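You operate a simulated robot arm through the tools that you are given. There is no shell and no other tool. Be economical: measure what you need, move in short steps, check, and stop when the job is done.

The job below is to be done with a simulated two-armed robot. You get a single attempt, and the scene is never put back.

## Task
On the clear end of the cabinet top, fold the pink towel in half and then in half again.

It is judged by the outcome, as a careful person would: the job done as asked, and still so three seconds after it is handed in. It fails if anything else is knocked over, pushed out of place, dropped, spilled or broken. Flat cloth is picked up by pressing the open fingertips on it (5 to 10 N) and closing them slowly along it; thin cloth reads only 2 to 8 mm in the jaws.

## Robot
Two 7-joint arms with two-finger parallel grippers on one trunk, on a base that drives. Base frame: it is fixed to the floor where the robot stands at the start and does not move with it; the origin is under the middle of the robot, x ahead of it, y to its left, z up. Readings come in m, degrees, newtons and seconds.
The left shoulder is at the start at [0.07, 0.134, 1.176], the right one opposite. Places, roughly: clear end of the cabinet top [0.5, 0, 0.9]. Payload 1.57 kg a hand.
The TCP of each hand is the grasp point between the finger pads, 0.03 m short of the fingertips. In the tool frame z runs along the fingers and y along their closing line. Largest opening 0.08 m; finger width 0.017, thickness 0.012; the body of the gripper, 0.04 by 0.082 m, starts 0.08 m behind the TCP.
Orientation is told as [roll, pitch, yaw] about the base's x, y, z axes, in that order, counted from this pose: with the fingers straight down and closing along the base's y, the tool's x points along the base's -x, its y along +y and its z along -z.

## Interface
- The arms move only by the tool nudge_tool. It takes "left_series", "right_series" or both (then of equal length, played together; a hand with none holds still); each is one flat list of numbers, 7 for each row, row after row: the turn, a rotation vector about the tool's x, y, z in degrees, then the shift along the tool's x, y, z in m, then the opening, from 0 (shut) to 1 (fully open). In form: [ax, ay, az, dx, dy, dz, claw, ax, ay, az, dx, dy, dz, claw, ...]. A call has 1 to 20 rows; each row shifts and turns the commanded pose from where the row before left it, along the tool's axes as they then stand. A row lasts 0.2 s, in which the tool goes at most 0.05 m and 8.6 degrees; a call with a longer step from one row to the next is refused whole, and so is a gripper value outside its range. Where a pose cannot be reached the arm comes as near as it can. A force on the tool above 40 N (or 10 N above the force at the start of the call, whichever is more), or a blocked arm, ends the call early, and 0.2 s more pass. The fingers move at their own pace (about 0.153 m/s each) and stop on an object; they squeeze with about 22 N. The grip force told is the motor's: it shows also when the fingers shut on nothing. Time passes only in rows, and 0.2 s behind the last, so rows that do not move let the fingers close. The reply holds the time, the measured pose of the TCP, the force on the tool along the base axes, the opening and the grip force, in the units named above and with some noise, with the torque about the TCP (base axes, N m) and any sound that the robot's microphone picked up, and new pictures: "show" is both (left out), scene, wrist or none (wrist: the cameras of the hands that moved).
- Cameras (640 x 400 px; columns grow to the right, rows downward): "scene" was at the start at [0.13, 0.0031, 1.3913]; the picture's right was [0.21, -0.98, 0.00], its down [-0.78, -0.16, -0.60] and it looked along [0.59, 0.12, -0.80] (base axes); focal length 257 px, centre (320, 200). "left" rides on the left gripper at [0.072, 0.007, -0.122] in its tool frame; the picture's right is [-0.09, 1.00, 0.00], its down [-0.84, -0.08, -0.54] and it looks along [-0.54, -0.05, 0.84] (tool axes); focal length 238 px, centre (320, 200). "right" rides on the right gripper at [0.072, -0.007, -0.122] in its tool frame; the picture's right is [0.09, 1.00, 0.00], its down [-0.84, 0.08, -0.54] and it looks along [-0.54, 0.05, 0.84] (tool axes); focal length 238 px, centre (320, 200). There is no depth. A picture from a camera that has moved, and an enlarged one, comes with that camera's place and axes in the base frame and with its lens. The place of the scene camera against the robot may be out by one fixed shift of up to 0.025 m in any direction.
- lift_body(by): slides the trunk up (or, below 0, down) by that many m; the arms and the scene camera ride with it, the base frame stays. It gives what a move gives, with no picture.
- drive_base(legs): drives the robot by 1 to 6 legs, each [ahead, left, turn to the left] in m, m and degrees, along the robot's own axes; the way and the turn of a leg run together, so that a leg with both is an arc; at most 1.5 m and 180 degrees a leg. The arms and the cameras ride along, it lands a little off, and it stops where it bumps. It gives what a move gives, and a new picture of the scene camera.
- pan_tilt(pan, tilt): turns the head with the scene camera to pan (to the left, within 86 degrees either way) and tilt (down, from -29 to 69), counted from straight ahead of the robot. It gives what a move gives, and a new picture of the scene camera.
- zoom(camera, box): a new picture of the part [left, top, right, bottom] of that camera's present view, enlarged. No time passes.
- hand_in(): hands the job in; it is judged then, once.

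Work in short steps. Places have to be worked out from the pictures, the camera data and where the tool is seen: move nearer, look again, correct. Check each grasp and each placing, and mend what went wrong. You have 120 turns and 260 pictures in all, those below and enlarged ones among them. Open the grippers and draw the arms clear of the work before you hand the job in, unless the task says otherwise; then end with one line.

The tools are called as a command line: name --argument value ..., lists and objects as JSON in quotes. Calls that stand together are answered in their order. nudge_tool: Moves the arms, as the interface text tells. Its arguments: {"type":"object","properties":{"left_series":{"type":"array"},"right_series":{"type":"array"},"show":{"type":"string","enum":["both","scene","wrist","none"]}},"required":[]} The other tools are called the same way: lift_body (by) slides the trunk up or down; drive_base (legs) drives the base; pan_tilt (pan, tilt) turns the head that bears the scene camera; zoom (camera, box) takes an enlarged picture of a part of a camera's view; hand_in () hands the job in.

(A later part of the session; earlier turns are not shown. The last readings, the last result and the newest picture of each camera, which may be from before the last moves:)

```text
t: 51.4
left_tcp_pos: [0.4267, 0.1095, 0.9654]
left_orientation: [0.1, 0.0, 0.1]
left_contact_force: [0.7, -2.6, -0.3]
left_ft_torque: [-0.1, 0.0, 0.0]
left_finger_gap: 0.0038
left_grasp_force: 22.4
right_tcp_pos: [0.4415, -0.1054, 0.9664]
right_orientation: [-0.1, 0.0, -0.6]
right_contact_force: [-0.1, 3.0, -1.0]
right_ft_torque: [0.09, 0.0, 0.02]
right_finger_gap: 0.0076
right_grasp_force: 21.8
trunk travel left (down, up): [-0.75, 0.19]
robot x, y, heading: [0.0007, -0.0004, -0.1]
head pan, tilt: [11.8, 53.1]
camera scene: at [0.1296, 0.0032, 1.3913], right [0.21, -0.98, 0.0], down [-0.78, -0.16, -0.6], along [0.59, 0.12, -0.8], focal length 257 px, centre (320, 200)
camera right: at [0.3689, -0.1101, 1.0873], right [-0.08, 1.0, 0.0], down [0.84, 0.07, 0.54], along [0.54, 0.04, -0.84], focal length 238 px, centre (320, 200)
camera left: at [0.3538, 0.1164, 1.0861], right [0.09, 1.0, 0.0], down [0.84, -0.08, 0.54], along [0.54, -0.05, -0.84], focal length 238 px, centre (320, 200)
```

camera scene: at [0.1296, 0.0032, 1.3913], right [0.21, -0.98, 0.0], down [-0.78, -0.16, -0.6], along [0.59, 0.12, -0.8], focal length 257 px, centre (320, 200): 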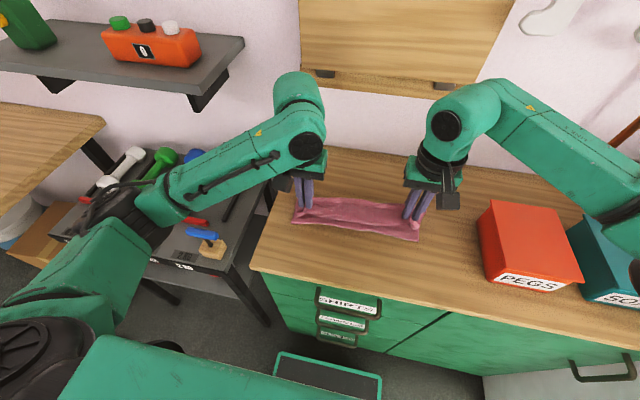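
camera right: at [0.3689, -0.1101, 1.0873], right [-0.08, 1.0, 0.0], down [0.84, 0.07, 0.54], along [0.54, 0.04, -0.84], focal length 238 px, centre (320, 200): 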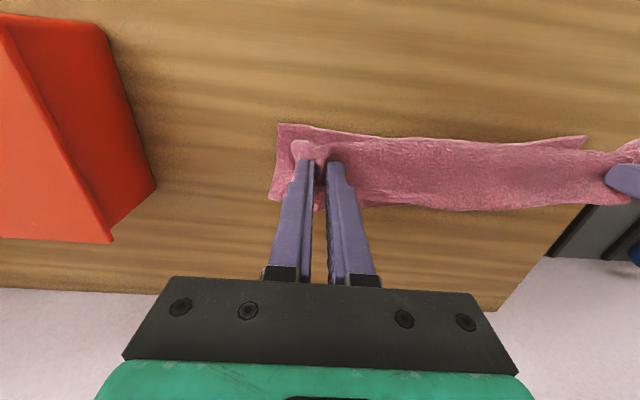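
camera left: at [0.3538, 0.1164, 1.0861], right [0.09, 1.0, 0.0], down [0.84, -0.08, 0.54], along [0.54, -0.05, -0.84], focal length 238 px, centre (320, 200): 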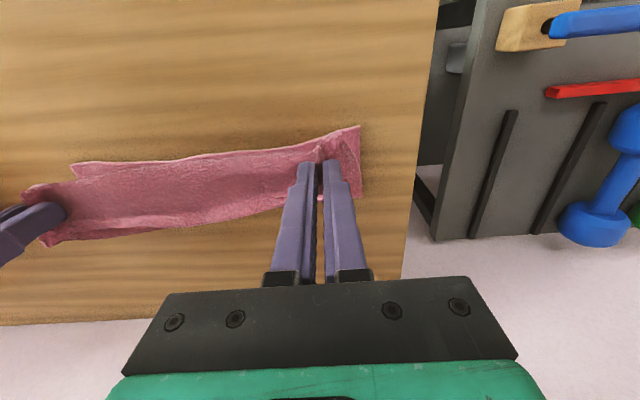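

Only the top layer came up; the bottom stayed flat on the table (near corners ≈ (0.419, 0.148), (0.432, -0.143)). That lets me redo the fold: carry the edge back out past the midline to straighten it, then fold again on a lower, rolling path.

nudge_tool --left_series '[0, 0, 0, -0.027, 0.0012, -0.007, 0, 0, 0, 0, -0.027, 0.0012, -0.007, 0, 0, 0, 0, -0.027, 0.0012, -0.004, 0, 0, 0, 0, -0.027, 0.0012, 0.004, 0, 0, 0, 0, -0.027, 0.0012, 0.01, 0, 0, 0, 0, -0.022, 0.0012, 0.012, 0]' --right_series '[0, 0, 0, -0.027, 0.0012, -0.007, 0, 0, 0, 0, -0.027, 0.0012, -0.007, 0, 0, 0, 0, -0.027, 0.0012, -0.004, 0, 0, 0, 0, -0.027, 0.0012, 0.004, 0, 0, 0, 0, -0.027, 0.0012, 0.01, 0, 0, 0, 0, -0.022, 0.0012, 0.012, 0]' --show "both"

```text
t: 52.8
left_tcp_pos: [0.585, 0.1173, 0.9547]
left_orientation: [-0.1, 0.1, 0.0]
left_contact_force: [0.6, -1.7, -1.6]
left_ft_torque: [-0.07, 0.0, 0.01]
left_finger_gap: 0.004
left_grasp_force: 22.1
right_tcp_pos: [0.5956, -0.096, 0.9557]
right_orientation: [0.1, -0.1, -0.3]
right_contact_force: [-0.4, 1.3, -0.5]
right_ft_torque: [0.04, 0.04, 0.04]
right_finger_gap: 0.0074
right_grasp_force: 22.1
trunk travel left (down, up): [-0.75, 0.19]
robot x, y, heading: [-0.0011, -0.0017, -0.1]
head pan, tilt: [11.8, 53.1]
camera scene: at [0.1315, 0.0042, 1.3911], right [0.21, -0.98, 0.0], down [-0.78, -0.16, -0.6], along [0.59, 0.12, -0.8], focal length 257 px, centre (320, 200)
camera right: at [0.5242, -0.1012, 1.0772], right [-0.09, 1.0, 0.0], down [0.84, 0.07, 0.54], along [0.54, 0.05, -0.84], focal length 238 px, centre (320, 200)
camera left: at [0.5133, 0.1238, 1.0747], right [0.09, 1.0, 0.0], down [0.84, -0.08, 0.54], along [0.54, -0.05, -0.84], focal length 238 px, centre (320, 200)
```

scene: 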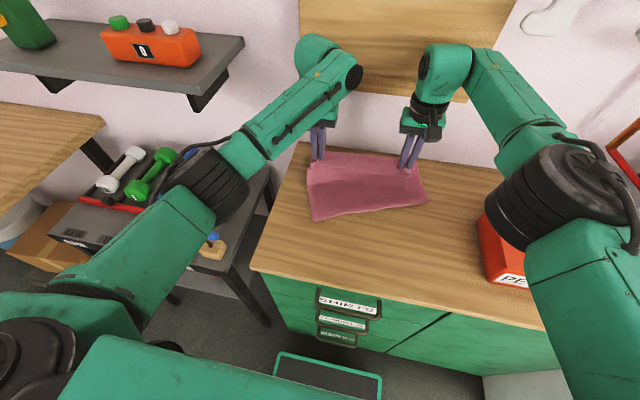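
right: 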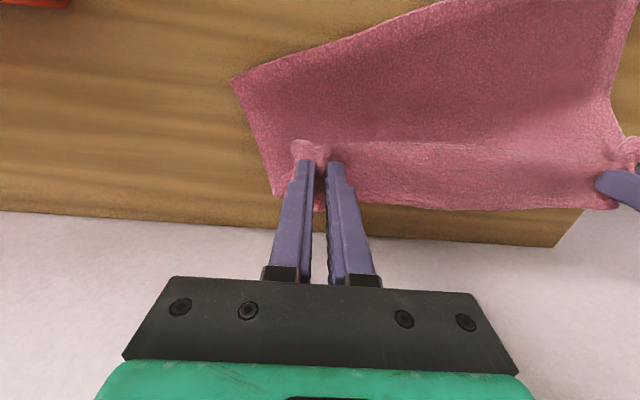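
left: 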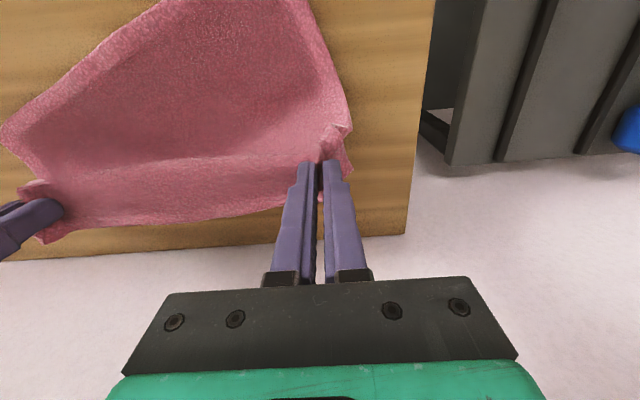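

The low-friction table let the towel skew. I'll lift the whole towel up so it hangs from its held edge as one sheet; then it can be laid straight again.

nudge_tool --left_series '[0, 0, 0, 0.012, 0, -0.03, 0, 0, 0, 0, 0.015, 0, -0.032, 0, 0, 0, 0, 0.015, 0, -0.032, 0, 0, 0, 0, 0.017, 0, -0.032, 0, 0, 0, 0, 0.018, 0, -0.032, 0, 0, 0, 0, 0.018, 0, -0.034, 0]' --right_series '[0, 0, 0, 0.014, 0, -0.03, 0, 0, 0, 0, 0.016, 0, -0.032, 0, 0, 0, 0, 0.017, 0, -0.032, 0, 0, 0, 0, 0.018, 0, -0.032, 0, 0, 0, 0, 0.02, 0, -0.032, 0, 0, 0, 0, 0.021, 0, -0.034, 0]' --show "both"

```text
t: 54.2
left_tcp_pos: [0.4872, 0.119, 1.1495]
left_orientation: [0.0, 0.0, 0.1]
left_contact_force: [-0.1, -2.8, -0.3]
left_ft_torque: [-0.08, -0.04, -0.03]
left_finger_gap: 0.004
left_grasp_force: 22.4
right_tcp_pos: [0.4902, -0.096, 1.1483]
right_orientation: [0.0, -0.2, -0.5]
right_contact_force: [0.0, 2.1, 0.4]
right_ft_torque: [0.1, -0.02, 0.06]
right_finger_gap: 0.0072
right_grasp_force: 21.5
trunk travel left (down, up): [-0.75, 0.19]
robot x, y, heading: [0.0025, 0.0004, -0.0]
head pan, tilt: [11.8, 53.1]
camera scene: at [0.1269, 0.0031, 1.3915], right [0.21, -0.98, 0.0], down [-0.78, -0.16, -0.6], along [0.59, 0.12, -0.8], focal length 257 px, centre (320, 200)
camera right: at [0.4178, -0.1012, 1.2691], right [-0.08, 1.0, 0.0], down [0.84, 0.07, 0.54], along [0.54, 0.04, -0.84], focal length 238 px, centre (320, 200)
camera left: at [0.414, 0.1254, 1.2703], right [0.09, 1.0, 0.0], down [0.84, -0.08, 0.54], along [0.54, -0.05, -0.84], focal length 238 px, centre (320, 200)
```

scene: 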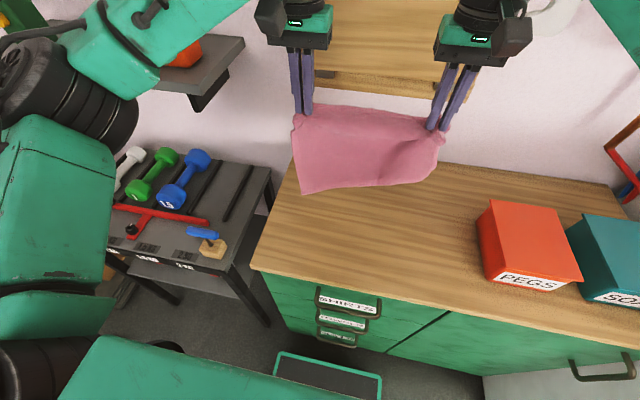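
right: 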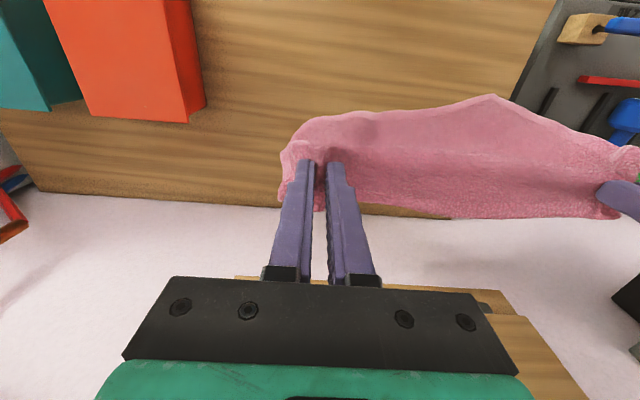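
left: 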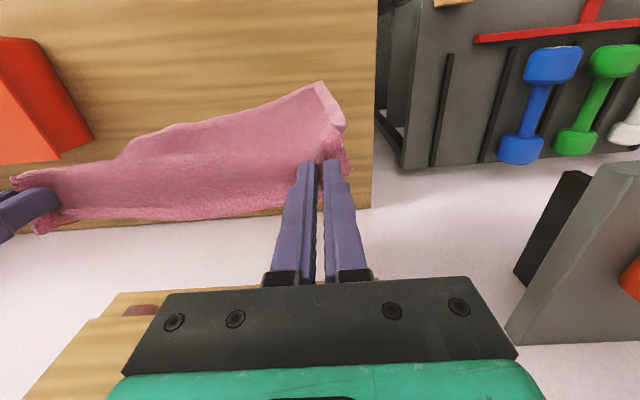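

The right hand holds both layers' corners while the left holds one. I'll lay the sheet down moving toward the robot so it drapes out flat beyond the hands, then sort out the right corners.

nudge_tool --left_series '[0, 0, 0, -0.027, 0.002, 0.03, 0, 0, 0, 0, -0.026, 0.002, 0.0345, 0, 0, 0, 0, 0, 0, 0, 0, 0, 0, 0, 0.015, 0, 0.005, 0, 0, 0, 0, 0.015, 0, 0.005, 0, 0, 0, 0, 0.0175, 0, 0.0075, 0, 0, 0, 0, 0.0175, 0, 0.0075, 0, 0, 0, 0, 0.0175, 0, 0.0125, 0, 0, 0, 0, 0.0175, 0, 0.0125, 0, 0, 0, 0, 0.015, 0, 0.0175, 0, 0, 0, 0, 0.015, 0, 0.0175, 0, 0, 0, 0, 0.0125, 0, 0.0175, 0, 0, 0, 0, 0.0125, 0, 0.0175, 0, 0, 0, 0, 0.01, 0, 0.0175, 0, 0, 0, 0, 0.01, 0, 0.0175, 0, 0, 0, 0, 0.01, 0, 0.02, 0]' --right_series '[0, 0, 0, -0.027, -0.002, 0.03, 0, 0, 0, 0, -0.026, -0.002, 0.0345, 0, 0, 0, 0, 0, 0, 0, 0, 0, 0, 0, 0.015, 0, 0.005, 0, 0, 0, 0, 0.015, 0, 0.005, 0, 0, 0, 0, 0.0175, 0, 0.0075, 0, 0, 0, 0, 0.0175, 0, 0.0075, 0, 0, 0, 0, 0.0175, 0, 0.0125, 0, 0, 0, 0, 0.0175, 0, 0.0125, 0, 0, 0, 0, 0.015, 0, 0.0175, 0, 0, 0, 0, 0.015, 0, 0.0175, 0, 0, 0, 0, 0.0125, 0, 0.0175, 0, 0, 0, 0, 0.0125, 0, 0.0175, 0, 0, 0, 0, 0.01, 0, 0.0175, 0, 0, 0, 0, 0.01, 0, 0.0175, 0, 0, 0, 0, 0.01, 0, 0.02, 0]' --show "both"

```text
t: 57.6
left_tcp_pos: [0.357, 0.1191, 0.9114]
left_orientation: [0.0, 0.0, 0.1]
left_contact_force: [0.9, -4.3, -0.1]
left_ft_torque: [-0.15, -0.02, -0.03]
left_finger_gap: 0.0039
left_grasp_force: 22.0
right_tcp_pos: [0.3591, -0.0997, 0.9105]
right_orientation: [0.0, 0.0, -0.4]
right_contact_force: [-1.2, 4.3, 0.2]
right_ft_torque: [0.16, -0.03, 0.08]
right_finger_gap: 0.0074
right_grasp_force: 22.0
trunk travel left (down, up): [-0.75, 0.19]
robot x, y, heading: [0.0013, 0.0036, -0.0]
head pan, tilt: [11.8, 53.1]
camera scene: at [0.1293, 0.0029, 1.3914], right [0.21, -0.98, 0.0], down [-0.78, -0.16, -0.6], along [0.59, 0.12, -0.8], focal length 257 px, centre (320, 200)
camera right: at [0.2878, -0.1046, 1.032], right [-0.08, 1.0, 0.0], down [0.84, 0.07, 0.54], along [0.54, 0.05, -0.84], focal length 238 px, centre (320, 200)
camera left: at [0.2842, 0.1255, 1.0314], right [0.09, 1.0, 0.0], down [0.84, -0.08, 0.54], along [0.54, -0.05, -0.84], focal length 238 px, centre (320, 200)
```

scene: 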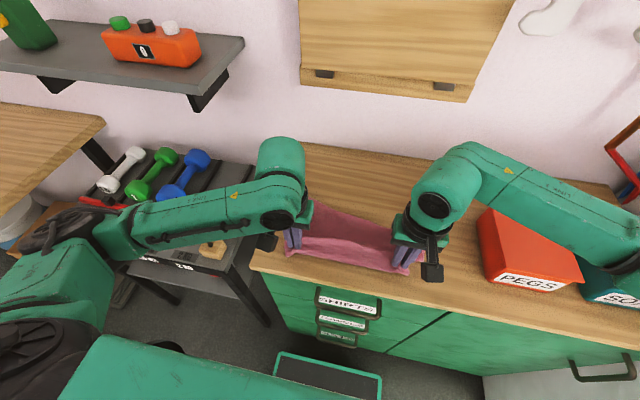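
right: 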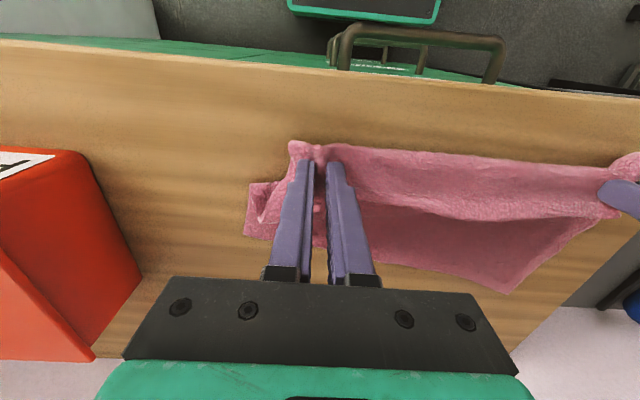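
left: 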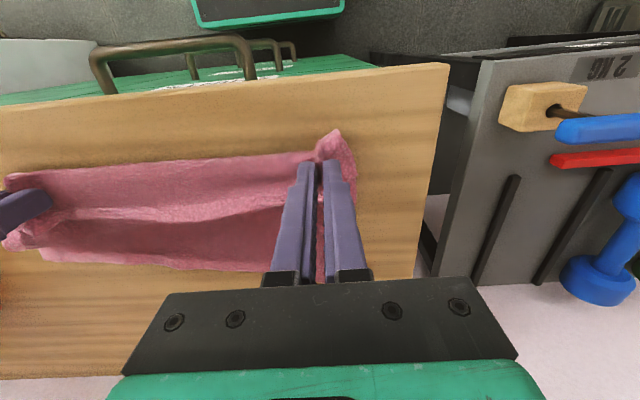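

I lower the last centimetre, then release only the right hand and raise it to see the right side.

nudge_tool --left_series '[0, 0, 0, 0, 0, 0.006, 0, 0, 0, 0, 0, 0, 0.004, 0, 0, 0, 0, 0, 0, 0, 0, 0, 0, 0, 0, 0, 0, 0, 0, 0, 0, 0, 0, 0, 0, 0, 0, 0, 0, 0, 0, 0, 0, 0, 0, 0, 0, 0, 0, 0, 0, 0, 0, 0, 0, 0]' --right_series '[0, 0, 0, 0, 0, 0.006, 0, 0, 0, 0, 0, 0, 0.004, 0, 0, 0, 0, 0, 0, 0, 0.15, 0, 0, 0, 0, 0, 0, 0.3, 0, 0, 0, 0, 0, 0, 0.5, 0, 0, 0, 0, 0, -0.01, 0.5, 0, 0, 0, 0, -0.02, -0.04, 0.5, 0, 0, 0, 0, -0.04, -0.03, 0.5]' --show "both"

```text
t: 59.4
left_tcp_pos: [0.356, 0.1183, 0.9007]
left_orientation: [0.1, 0.0, 0.1]
left_contact_force: [0.2, 0.1, 0.6]
left_ft_torque: [0.0, -0.01, 0.01]
left_finger_gap: 0.0039
left_grasp_force: 22.0
right_tcp_pos: [0.3611, -0.1644, 0.9803]
right_orientation: [0.1, -0.1, -0.5]
right_contact_force: [-0.3, 0.5, -0.2]
right_ft_torque: [-0.01, 0.0, 0.01]
right_finger_gap: 0.0399
right_grasp_force: 0.1
trunk travel left (down, up): [-0.75, 0.19]
robot x, y, heading: [0.0005, -0.003, -0.1]
head pan, tilt: [11.8, 53.1]
camera scene: at [0.1285, 0.0009, 1.3914], right [0.21, -0.98, 0.0], down [-0.78, -0.16, -0.6], along [0.59, 0.12, -0.8], focal length 257 px, centre (320, 200)
camera right: at [0.2883, -0.1701, 1.102], right [-0.08, 1.0, 0.0], down [0.84, 0.07, 0.54], along [0.54, 0.05, -0.84], focal length 238 px, centre (320, 200)
camera left: at [0.2825, 0.1256, 1.0213], right [0.09, 1.0, 0.0], down [0.84, -0.08, 0.54], along [0.54, -0.05, -0.84], focal length 238 px, centre (320, 200)
```

scene: 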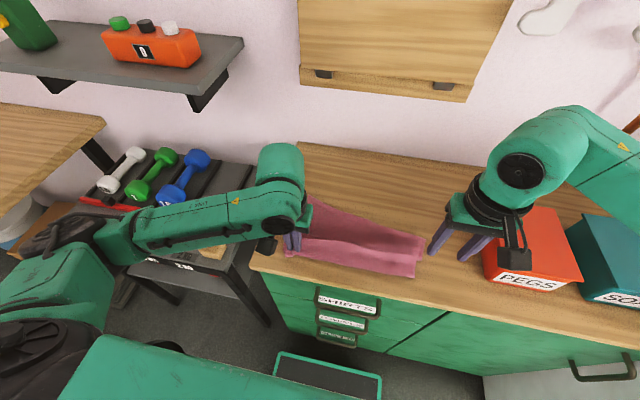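
right: 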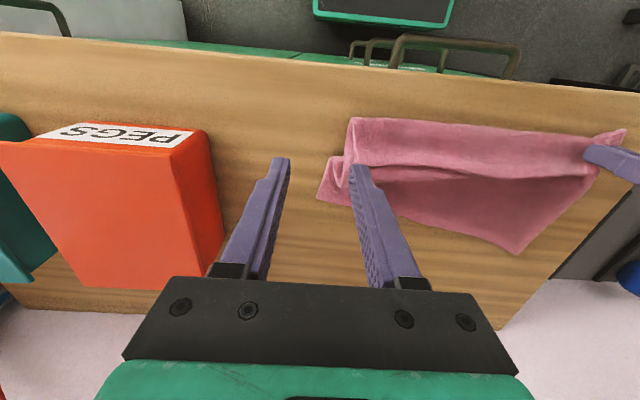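
left: 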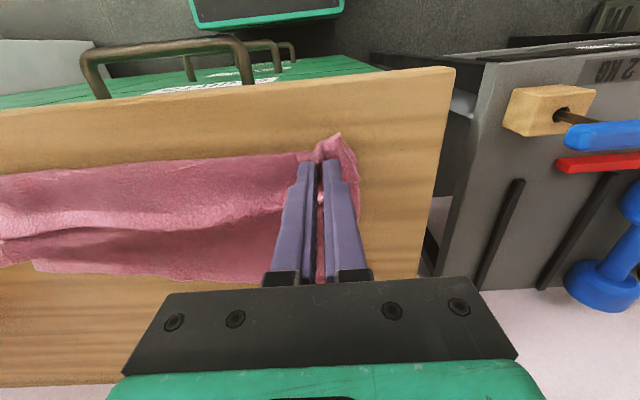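

Zooming on the right end to see how the corners lie.

zoom --camera "right" --box '[300, 90, 640, 280]'

```text
1.88 times, centred on (470, 185) of right
camera zoom: at [0.2883, -0.1701, 1.102], right [-0.08, 1.0, 0.0], down [0.84, 0.07, 0.54], along [0.54, 0.05, -0.84], focal length 449 px, centre (38, 228)
```

zoom: 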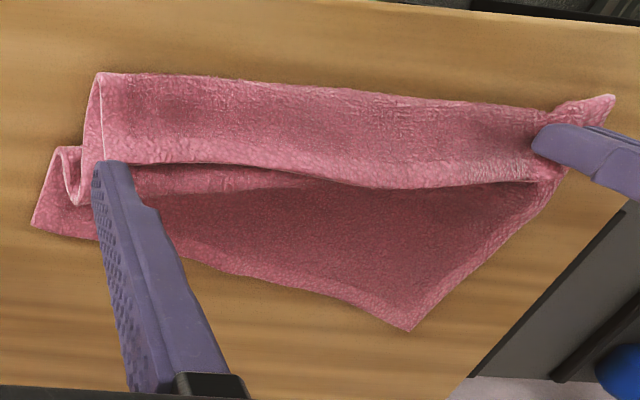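

The towel is one layer again with slack waves; far corners at about (0.439, -0.161) right and (0.508, 0.125) left. I'll grip the far-right corner with the right hand and pull it out while the left holds the near edge.

nudge_tool --right_series '[0, 0, 0, -0.0144, 0.0068, 0.0156, 0.4, 0, 0, 0, -0.0144, 0.0068, 0.0156, 0.4, 0, 0, 0, -0.0144, 0.0068, 0.0156, 0.4, 0, 0, 0, -0.0144, 0.0068, 0.0156, 0.4, 0, 0, 0, -0.0144, 0.0068, 0.0156, 0.4]' --show "wrist"

```text
t: 60.6
left_tcp_pos: [0.3566, 0.1208, 0.8998]
left_orientation: [0.0, 0.1, 0.1]
left_contact_force: [-0.2, 0.0, 0.4]
left_ft_torque: [-0.01, 0.0, 0.01]
left_finger_gap: 0.0037
left_grasp_force: 22.3
right_tcp_pos: [0.434, -0.1253, 0.8979]
right_orientation: [0.0, 0.1, -0.6]
right_contact_force: [0.5, -0.7, -0.1]
right_ft_torque: [-0.04, 0.0, -0.02]
right_finger_gap: 0.0321
right_grasp_force: 0.0
trunk travel left (down, up): [-0.75, 0.19]
robot x, y, heading: [-0.0023, -0.0021, 0.1]
head pan, tilt: [11.8, 53.1]
camera right: at [0.3625, -0.1301, 1.0205], right [-0.08, 1.0, 0.0], down [0.84, 0.07, 0.54], along [0.54, 0.04, -0.84], focal length 238 px, centre (320, 200)
```

right: 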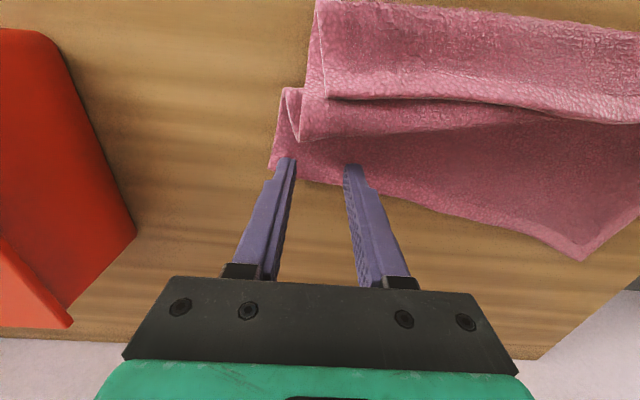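

Well placed; a small shift inward, then press in steps.

nudge_tool --right_series '[0, 0, 0, 0.005, 0.005, 0.002, 0.4, 0, 0, 0, 0, 0, 0.002, 0.4]' --show "none"

nudge_tool --right_series '[0, 0, 0, 0, 0, 0.0015, 0.4]' --show "none"

```text
t: 61.2
left_tcp_pos: [0.3556, 0.1212, 0.8993]
left_orientation: [0.1, 0.0, 0.0]
left_contact_force: [0.2, 0.1, 0.9]
left_ft_torque: [0.01, 0.03, 0.02]
left_finger_gap: 0.0039
left_grasp_force: 22.2
right_tcp_pos: [0.4285, -0.1209, 0.8955]
right_orientation: [0.0, 0.0, -0.5]
right_contact_force: [-0.2, -0.3, 0.8]
right_ft_torque: [-0.02, -0.01, 0.01]
right_finger_gap: 0.0321
right_grasp_force: 0.0
trunk travel left (down, up): [-0.75, 0.19]
robot x, y, heading: [0.0021, 0.0011, -0.1]
head pan, tilt: [11.8, 53.1]
```

```text
t: 61.6
left_tcp_pos: [0.3562, 0.1217, 0.9004]
left_orientation: [0.1, 0.0, 0.0]
left_contact_force: [-0.5, -0.1, 0.8]
left_ft_torque: [-0.01, 0.0, -0.02]
left_finger_gap: 0.0041
left_grasp_force: 22.2
right_tcp_pos: [0.4274, -0.1201, 0.8952]
right_orientation: [-0.1, 0.0, -0.5]
right_contact_force: [-0.6, -0.6, 0.6]
right_ft_torque: [0.02, -0.04, -0.01]
right_finger_gap: 0.032
right_grasp_force: 0.1
trunk travel left (down, up): [-0.75, 0.19]
robot x, y, heading: [-0.0005, 0.0012, 0.1]
head pan, tilt: [11.8, 53.1]
```

Almost touching; press 3.5 mm more and close slowly, then lift 2 cm.

nudge_tool --right_series '[0, 0, 0, 0, 0, 0.002, 0.4, 0, 0, 0, 0, 0, 0.0015, 0.4, 0, 0, 0, 0, 0, 0, 0.36, 0, 0, 0, 0, 0, 0, 0.32, 0, 0, 0, 0, 0, 0, 0.28, 0, 0, 0, 0, 0, 0, 0.24, 0, 0, 0, 0, 0, 0, 0.2, 0, 0, 0, 0, 0, 0, 0.16, 0, 0, 0, 0, 0, 0, 0.12, 0, 0, 0, 0, 0, 0, 0.08, 0, 0, 0, 0, 0, 0, 0.04, 0, 0, 0, 0, 0, 0, 0, 0, 0, 0, 0, 0, 0, 0, 0, 0, 0, 0, 0, -0.02, 0]' --show "wrist"

```text
t: 64.6
left_tcp_pos: [0.3564, 0.1208, 0.8998]
left_orientation: [0.0, 0.0, 0.1]
left_contact_force: [0.6, -1.1, 0.4]
left_ft_torque: [-0.01, -0.03, 0.04]
left_finger_gap: 0.0043
left_grasp_force: 21.8
right_tcp_pos: [0.4295, -0.1194, 0.91]
right_orientation: [-0.1, 0.2, -0.6]
right_contact_force: [0.6, 0.2, 0.0]
right_ft_torque: [-0.02, -0.01, 0.0]
right_finger_gap: 0.0043
right_grasp_force: 21.8
trunk travel left (down, up): [-0.75, 0.19]
robot x, y, heading: [-0.0007, -0.003, -0.0]
head pan, tilt: [11.8, 53.1]
camera right: at [0.3566, -0.125, 1.0318], right [-0.08, 1.0, 0.0], down [0.84, 0.07, 0.54], along [0.54, 0.04, -0.84], focal length 238 px, centre (320, 200)
```

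right: 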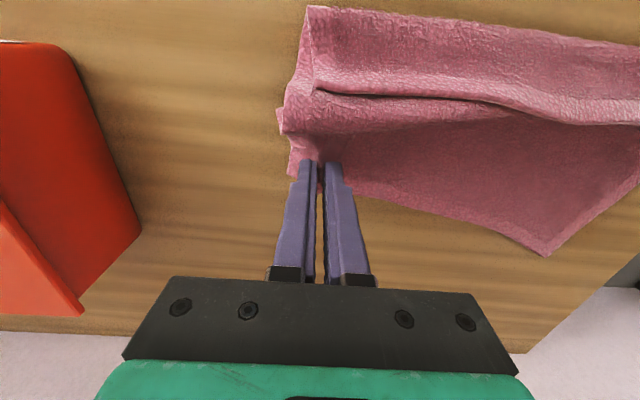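

Gripped (4.3 mm). Now I draw this corner away to x ≈ 0.545 at low height.

nudge_tool --right_series '[0, 0, 0, -0.018, 0, -0.006, 0, 0, 0, 0, -0.02, 0, 0, 0, 0, 0, 0, -0.02, 0, 0, 0, 0, 0, 0, -0.02, 0, 0, 0, 0, 0, 0, -0.02, 0, 0, 0, 0, 0, 0, -0.015, 0, 0.004, 0]' --show "both"

```text
t: 66.0
left_tcp_pos: [0.3559, 0.1205, 0.9002]
left_orientation: [-0.1, 0.0, 0.1]
left_contact_force: [2.2, -2.2, 1.2]
left_ft_torque: [-0.09, -0.08, 0.03]
left_finger_gap: 0.0039
left_grasp_force: 22.0
right_tcp_pos: [0.5412, -0.1199, 0.9144]
right_orientation: [0.1, 0.0, -0.5]
right_contact_force: [-2.4, 2.8, -0.6]
right_ft_torque: [0.07, 0.04, 0.05]
right_finger_gap: 0.0042
right_grasp_force: 22.1
trunk travel left (down, up): [-0.75, 0.19]
robot x, y, heading: [-0.0019, -0.0019, -0.2]
head pan, tilt: [11.8, 53.1]
camera scene: at [0.1302, 0.0034, 1.3913], right [0.21, -0.98, 0.0], down [-0.78, -0.16, -0.6], along [0.59, 0.12, -0.8], focal length 257 px, centre (320, 200)
camera right: at [0.4701, -0.1253, 1.0348], right [-0.08, 1.0, 0.0], down [0.84, 0.07, 0.54], along [0.54, 0.05, -0.84], focal length 238 px, centre (320, 200)
```

scene: 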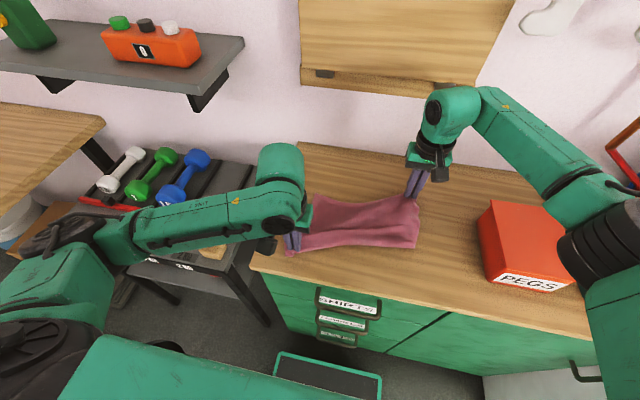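
right: 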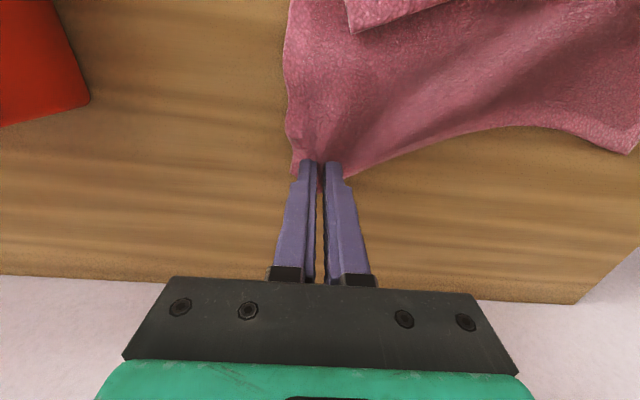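

The right side is pulled out. Now the left hand lets go of the near edge and moves over the far-left corner (≈ (0.51, 0.107)).

nudge_tool --left_series '[0, 0, 0, 0, 0, 0, 0.2, 0, 0, 0, 0, 0, 0, 0.4, 0, 0, 0, 0, 0, -0.02, 0.4, 0, 0, 0, 0, 0, -0.04, 0.4, 0, 0, 0, -0.03, -0.005, 0, 0.4, 0, 0, 0, -0.03, -0.005, 0, 0.4, 0, 0, 0, -0.03, -0.005, 0, 0.4, 0, 0, 0, -0.03, -0.005, 0, 0.4, 0, 0, 0, -0.013, -0.005, 0.02, 0.4]' --show "both"

```text
t: 68.0
left_tcp_pos: [0.4924, 0.0959, 0.9378]
left_orientation: [0.0, 0.0, 0.0]
left_contact_force: [0.3, 0.4, -0.4]
left_ft_torque: [0.0, 0.04, -0.01]
left_finger_gap: 0.0323
left_grasp_force: 0.1
right_tcp_pos: [0.5417, -0.1196, 0.914]
right_orientation: [0.0, 0.1, -0.6]
right_contact_force: [0.0, 1.5, -0.8]
right_ft_torque: [-0.01, -0.01, -0.01]
right_finger_gap: 0.0041
right_grasp_force: 22.0
trunk travel left (down, up): [-0.75, 0.19]
robot x, y, heading: [-0.0006, -0.0006, -0.1]
head pan, tilt: [11.8, 53.1]
camera scene: at [0.1304, 0.0028, 1.3913], right [0.21, -0.98, 0.0], down [-0.78, -0.16, -0.6], along [0.59, 0.12, -0.8], focal length 257 px, centre (320, 200)
camera left: at [0.4205, 0.1021, 1.0583], right [0.09, 1.0, 0.0], down [0.84, -0.08, 0.54], along [0.54, -0.05, -0.84], focal length 238 px, centre (320, 200)
```

scene: 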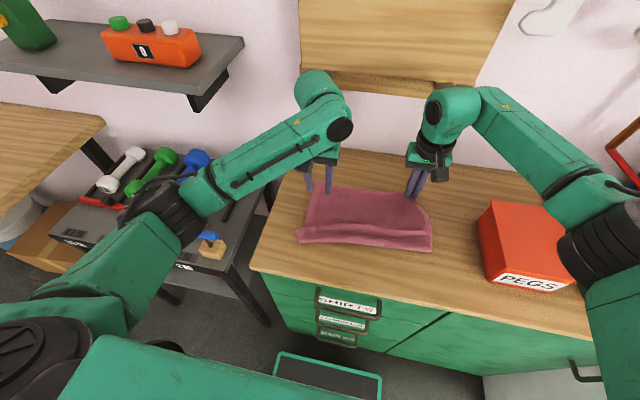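
left: 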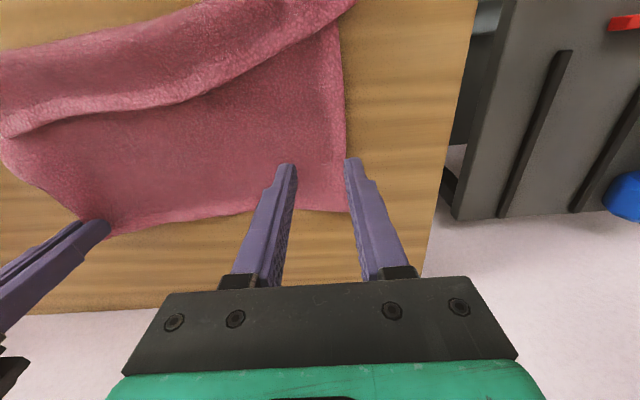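

The towel sprang out; its far-left corner is now at ≈ (0.561, 0.119). I move to (0.545, 0.09) just above it.

nudge_tool --left_series '[0, 0, 0, -0.018, -0.002, 0.01, 0.4, 0, 0, 0, -0.018, -0.002, 0.01, 0.4, 0, 0, 0, -0.017, -0.002, 0.01, 0.4, 0, 0, 0, 0, 0, 0.009, 0.4]' --show "wrist"

```text
t: 69.0
left_tcp_pos: [0.5452, 0.0888, 0.898]
left_orientation: [0.0, 0.0, 0.1]
left_contact_force: [-0.2, 0.0, -0.4]
left_ft_torque: [0.03, 0.01, 0.0]
left_finger_gap: 0.0317
left_grasp_force: 0.1
right_tcp_pos: [0.5407, -0.1212, 0.9125]
right_orientation: [0.0, 0.0, -0.6]
right_contact_force: [-0.1, -0.5, -0.4]
right_ft_torque: [-0.03, -0.01, -0.01]
right_finger_gap: 0.0044
right_grasp_force: 21.9
trunk travel left (down, up): [-0.75, 0.19]
robot x, y, heading: [-0.0006, -0.0019, 0.0]
head pan, tilt: [11.8, 53.1]
camera left: at [0.4726, 0.0957, 1.0188], right [0.09, 1.0, 0.0], down [0.84, -0.08, 0.54], along [0.54, -0.05, -0.84], focal length 238 px, centre (320, 200)
```

left: 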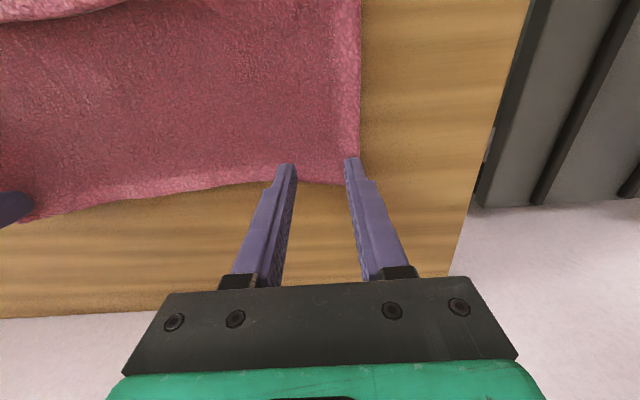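

Good placement. I press down ~6 mm in steps (single layer contact ≈ 0.8935) and close slowly.

nudge_tool --left_series '[0, 0, 0, 0, -0.004, 0.002, 0.4, 0, 0, 0, 0, 0, 0.002, 0.4, 0, 0, 0, 0, 0, 0.001, 0.4]' --show "none"

nudge_tool --left_series '[0, 0, 0, 0, 0, 0.0015, 0.4]' --show "none"

```text
t: 69.8
left_tcp_pos: [0.543, 0.0866, 0.8934]
left_orientation: [0.0, 0.1, 0.0]
left_contact_force: [-0.4, -0.3, 1.9]
left_ft_torque: [-0.03, 0.04, -0.01]
left_finger_gap: 0.032
left_grasp_force: 0.0
right_tcp_pos: [0.5417, -0.1205, 0.9132]
right_orientation: [0.0, 0.1, -0.7]
right_contact_force: [0.1, -0.1, 0.2]
right_ft_torque: [-0.03, -0.03, 0.01]
right_finger_gap: 0.0041
right_grasp_force: 22.2
trunk travel left (down, up): [-0.75, 0.19]
robot x, y, heading: [0.0023, 0.0049, -0.3]
head pan, tilt: [11.8, 53.1]
```

```text
t: 70.2
left_tcp_pos: [0.5438, 0.0859, 0.8938]
left_orientation: [-0.1, 0.0, 0.1]
left_contact_force: [0.0, -0.7, 2.0]
left_ft_torque: [-0.02, -0.01, 0.0]
left_finger_gap: 0.032
left_grasp_force: 0.0
right_tcp_pos: [0.5415, -0.1208, 0.9131]
right_orientation: [0.0, -0.1, -0.7]
right_contact_force: [0.4, 0.1, 0.4]
right_ft_torque: [0.0, 0.01, -0.03]
right_finger_gap: 0.0046
right_grasp_force: 22.4
trunk travel left (down, up): [-0.75, 0.19]
robot x, y, heading: [0.0008, -0.0014, -0.2]
head pan, tilt: [11.8, 53.1]
```

Light contact; 2 mm more, close, lift 2 cm.

nudge_tool --left_series '[0, 0, 0, 0, 0, 0.0018, 0.4, 0, 0, 0, 0, 0, 0, 0.36, 0, 0, 0, 0, 0, 0, 0.32, 0, 0, 0, 0, 0, 0, 0.28, 0, 0, 0, 0, 0, 0, 0.24, 0, 0, 0, 0, 0, 0, 0.2, 0, 0, 0, 0, 0, 0, 0.16, 0, 0, 0, 0, 0, 0, 0.12, 0, 0, 0, 0, 0, 0, 0.08, 0, 0, 0, 0, 0, 0, 0.04, 0, 0, 0, 0, 0, 0, 0, 0, 0, 0, 0, 0, 0, 0, 0, 0, 0, 0, 0, -0.02, 0]' --show "both"

```text
t: 73.0
left_tcp_pos: [0.543, 0.0868, 0.9115]
left_orientation: [-0.1, 0.1, 0.2]
left_contact_force: [0.3, -5.3, -0.5]
left_ft_torque: [-0.16, 0.02, -0.03]
left_finger_gap: 0.0074
left_grasp_force: 21.6
right_tcp_pos: [0.5419, -0.1194, 0.9131]
right_orientation: [0.0, 0.0, -0.6]
right_contact_force: [-0.1, 5.7, 0.0]
right_ft_torque: [0.14, 0.03, 0.07]
right_finger_gap: 0.0044
right_grasp_force: 21.7
trunk travel left (down, up): [-0.75, 0.19]
robot x, y, heading: [-0.0007, -0.0012, 0.0]
head pan, tilt: [11.8, 53.1]
camera scene: at [0.1304, 0.003, 1.3911], right [0.21, -0.98, 0.0], down [-0.78, -0.16, -0.6], along [0.59, 0.12, -0.8], focal length 257 px, centre (320, 200)
camera left: at [0.4711, 0.0934, 1.0326], right [0.09, 1.0, 0.0], down [0.84, -0.08, 0.54], along [0.54, -0.05, -0.84], focal length 238 px, centre (320, 200)
```

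scene: 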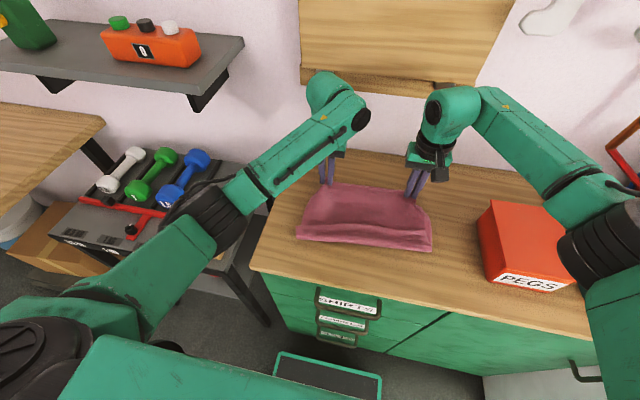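
left: 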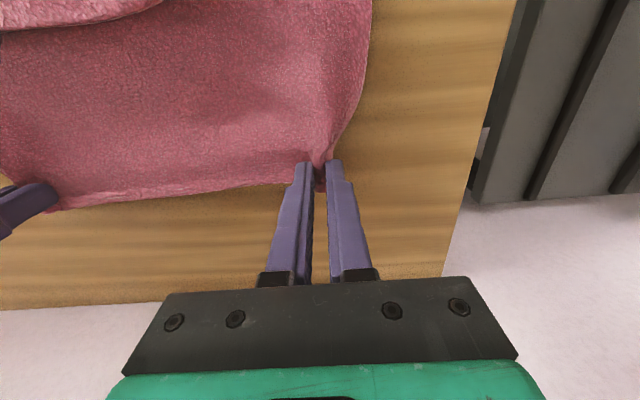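

Both far corners are held. I lift the whole towel so it hangs as a single flat sheet above x ≈ 0.38 and check it.

nudge_tool --left_series '[0, 0, 0, 0.02, -0.002, -0.032, 0, 0, 0, 0, 0.023, -0.002, -0.032, 0, 0, 0, 0, 0.024, 0, -0.032, 0, 0, 0, 0, 0.024, 0, -0.032, 0, 0, 0, 0, 0.024, 0, -0.032, 0, 0, 0, 0, 0.024, 0, -0.032, 0, 0, 0, 0, 0.024, 0, -0.032, 0, 0, 0, 0, 0, 0, 0, 0, 0, 0, 0, 0, 0, 0, 0]' --right_series '[0, 0, 0.6, 0.02, 0.002, -0.032, 0, 0, 0, 0, 0.023, 0.002, -0.032, 0, 0, 0, 0, 0.024, 0, -0.032, 0, 0, 0, 0, 0.024, 0, -0.032, 0, 0, 0, 0, 0.024, 0, -0.032, 0, 0, 0, 0, 0.024, 0, -0.032, 0, 0, 0, 0, 0.023, 0, -0.031, 0, 0, 0, 0, 0, 0, 0, 0, 0, 0, 0, 0, 0, 0, 0]' --show "both"

```text
t: 75.0
left_tcp_pos: [0.3817, 0.0836, 1.1336]
left_orientation: [0.0, 0.0, 0.2]
left_contact_force: [-0.1, -1.0, 0.0]
left_ft_torque: [-0.01, 0.02, 0.04]
left_finger_gap: 0.0072
left_grasp_force: 21.8
right_tcp_pos: [0.3796, -0.1158, 1.1365]
right_orientation: [-0.1, 0.0, -1.2]
right_contact_force: [-0.4, -0.1, -0.4]
right_ft_torque: [-0.02, -0.03, 0.03]
right_finger_gap: 0.0044
right_grasp_force: 21.9
trunk travel left (down, up): [-0.75, 0.19]
robot x, y, heading: [-0.0001, 0.0019, 0.1]
head pan, tilt: [11.8, 53.1]
camera scene: at [0.1305, 0.0029, 1.3912], right [0.21, -0.98, 0.0], down [-0.78, -0.16, -0.6], along [0.59, 0.12, -0.8], focal length 257 px, centre (320, 200)
camera right: at [0.3065, -0.119, 1.2578], right [-0.07, 1.0, 0.0], down [0.84, 0.06, 0.54], along [0.54, 0.04, -0.84], focal length 238 px, centre (320, 200)
camera left: at [0.3092, 0.0912, 1.255], right [0.09, 1.0, 0.0], down [0.84, -0.08, 0.54], along [0.54, -0.05, -0.84], focal length 238 px, centre (320, 200)
```

scene: 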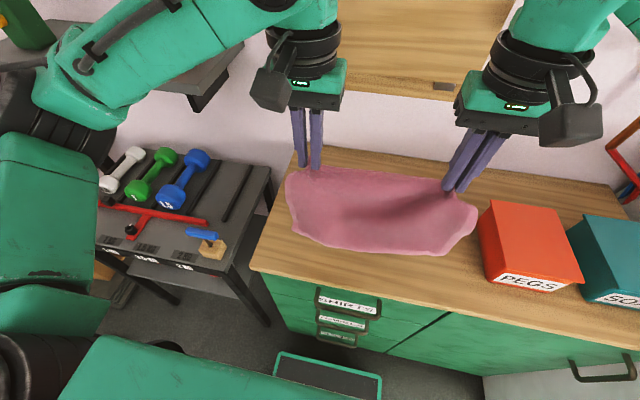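
right: 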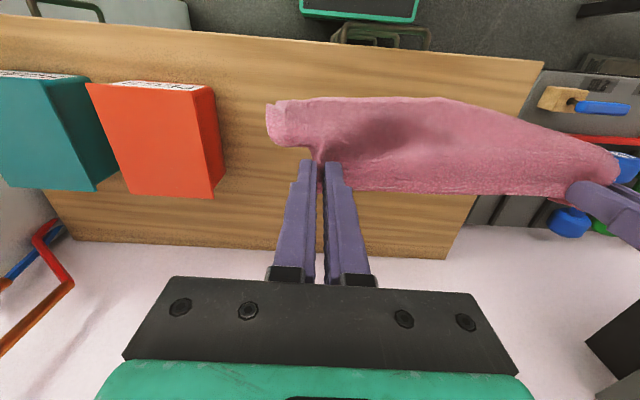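
left: 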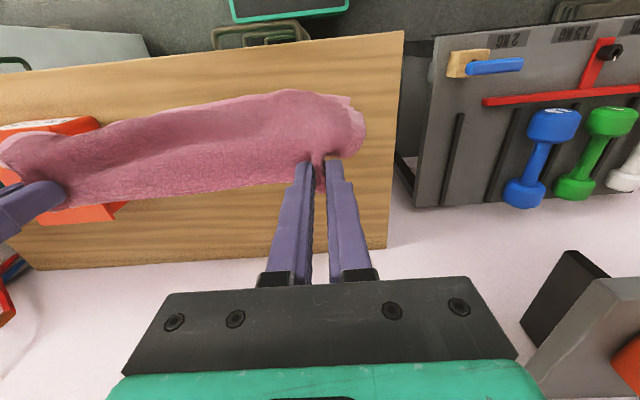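

Clean single sheet, hem hanging near x ≈ 0.37. I lower so the hem lands, then lay the lower half while moving away, stopping above the midline.

nudge_tool --left_series '[0, 0, 0, 0, 0.002, 0.02, 0, 0, 0, 0, -0.005, 0.002, 0.015, 0, 0, 0, 0, -0.022, 0, 0.0204, 0, 0, 0, 0, -0.022, 0, 0.0204, 0, 0, 0, 0, -0.022, 0, 0.0204, 0, 0, 0, 0, -0.022, 0, 0.0204, 0, 0, 0, 0, -0.022, 0, 0.0204, 0, 0, 0, 0, -0.015, 0, 0.02, 0]' --right_series '[0, 0, 1, 0, -0.002, 0.02, 0, 0, 0, 0, -0.005, -0.002, 0.017, 0, 0, 0, 0, -0.022, 0, 0.0208, 0, 0, 0, 0, -0.022, 0, 0.0208, 0, 0, 0, 0, -0.022, 0, 0.0204, 0, 0, 0, 0, -0.022, 0, 0.0204, 0, 0, 0, 0, -0.022, 0, 0.0204, 0, 0, 0, 0, -0.015, 0, 0.02, 0]' --show "both"

```text
t: 76.8
left_tcp_pos: [0.5101, 0.0852, 0.9785]
left_orientation: [-0.1, 0.0, 0.0]
left_contact_force: [-0.2, -9.9, 0.1]
left_ft_torque: [-0.25, 0.03, -0.02]
left_finger_gap: 0.0077
left_grasp_force: 22.1
right_tcp_pos: [0.5084, -0.1251, 0.9746]
right_orientation: [0.0, 0.1, -2.0]
right_contact_force: [-0.5, 9.8, 0.1]
right_ft_torque: [0.32, 0.01, 0.12]
right_finger_gap: 0.0046
right_grasp_force: 22.1
trunk travel left (down, up): [-0.75, 0.19]
robot x, y, heading: [0.0002, -0.0014, 0.1]
head pan, tilt: [11.8, 53.1]
camera scene: at [0.1314, 0.0031, 1.3912], right [0.21, -0.98, 0.0], down [-0.78, -0.16, -0.6], along [0.59, 0.12, -0.8], focal length 257 px, centre (320, 200)
camera right: at [0.437, -0.128, 1.0961], right [-0.06, 1.0, 0.0], down [0.84, 0.05, 0.54], along [0.54, 0.03, -0.84], focal length 238 px, centre (320, 200)
camera left: at [0.4379, 0.0924, 1.099], right [0.09, 1.0, 0.0], down [0.84, -0.08, 0.54], along [0.54, -0.05, -0.84], focal length 238 px, centre (320, 200)
```

scene: 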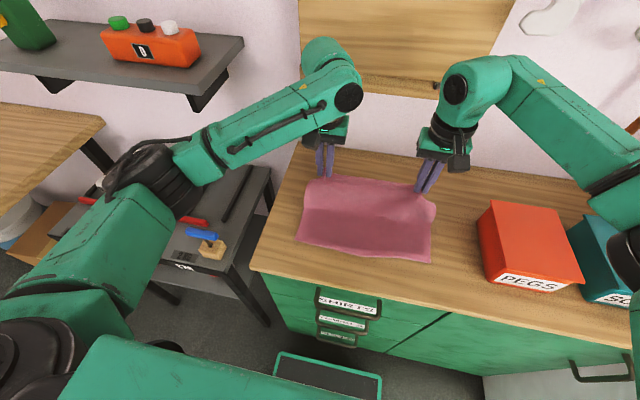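
right: 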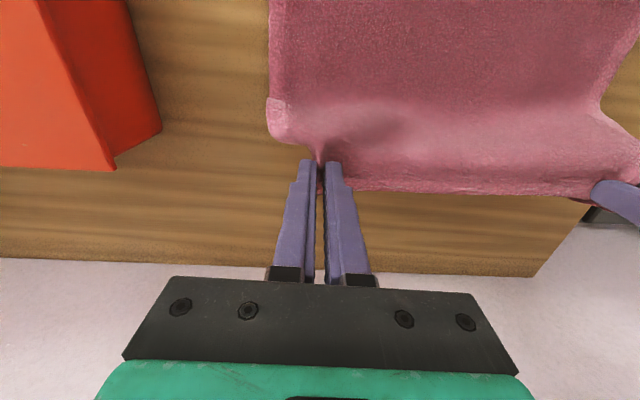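
left: 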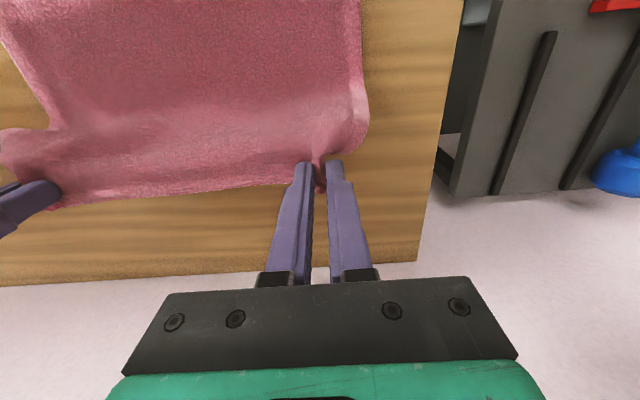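

The lower half now lies flat with its hem at x ≈ 0.376 (left) to 0.389 (right). I bring the held edge back on a low rolling path to just above that hem.

nudge_tool --left_series '[0, 0, 0, 0.005, -0.003, 0.0185, 0, 0, 0, 0, 0.015, -0.002, 0.01, 0, 0, 0, 0, 0.02, -0.001, 0.005, 0, 0, 0, 0, 0.02, -0.001, 0.005, 0, 0, 0, 0, 0.025, 0, 0.01, 0, 0, 0, 0, 0.02, 0, 0.013, 0, 0, 0, 0, 0.012, 0, 0.01, 0]' --right_series '[0, 0, 0.6, 0.004, 0.001, 0.0175, 0, 0, 0, 0.6, 0.013, 0, 0.01, 0, 0, 0, 0.6, 0.0175, -0.001, 0.005, 0, 0, 0, 0, 0.0175, -0.001, 0.005, 0, 0, 0, 0, 0.022, 0, 0.009, 0, 0, 0, 0, 0.0175, 0, 0.012, 0, 0, 0, 0, 0.0105, 0, 0.009, 0]' --show "both"

```text
t: 78.4
left_tcp_pos: [0.3938, 0.0808, 0.9068]
left_orientation: [0.0, 0.0, 0.2]
left_contact_force: [0.3, -2.4, 1.8]
left_ft_torque: [-0.06, -0.06, 0.01]
left_finger_gap: 0.0074
left_grasp_force: 22.0
right_tcp_pos: [0.4063, -0.1203, 0.9095]
right_orientation: [0.1, 0.1, -4.0]
right_contact_force: [-0.6, 1.9, 0.1]
right_ft_torque: [0.03, 0.01, 0.05]
right_finger_gap: 0.0045
right_grasp_force: 21.8
trunk travel left (down, up): [-0.75, 0.19]
robot x, y, heading: [-0.0019, 0.0014, 0.1]
head pan, tilt: [11.8, 53.1]
camera scene: at [0.1296, 0.0031, 1.3914], right [0.21, -0.98, 0.0], down [-0.78, -0.16, -0.6], along [0.59, 0.12, -0.8], focal length 257 px, centre (320, 200)
camera right: at [0.3338, -0.1205, 1.0312], right [-0.02, 1.0, 0.0], down [0.84, 0.02, 0.54], along [0.54, 0.01, -0.84], focal length 238 px, centre (320, 200)
camera left: at [0.3204, 0.0871, 1.0278], right [0.09, 1.0, 0.0], down [0.84, -0.08, 0.54], along [0.54, -0.05, -0.84], focal length 238 px, centre (320, 200)
```

scene: 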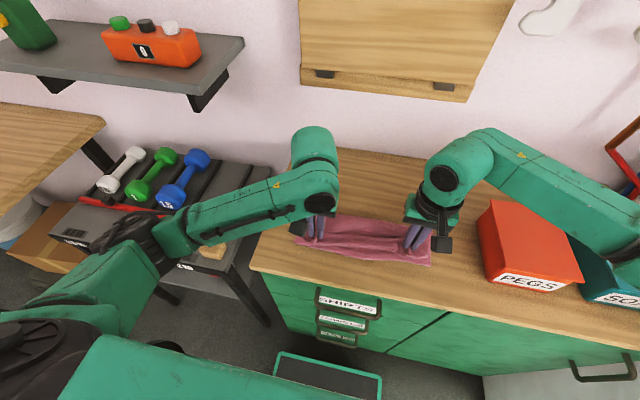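
right: 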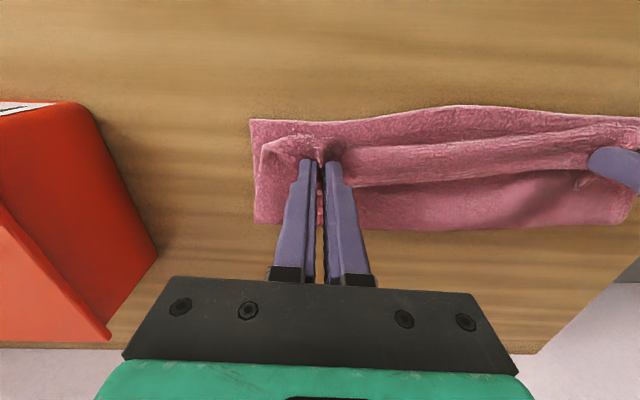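
left: 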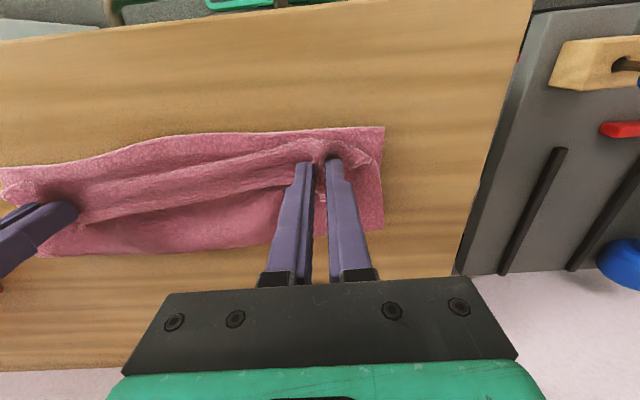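

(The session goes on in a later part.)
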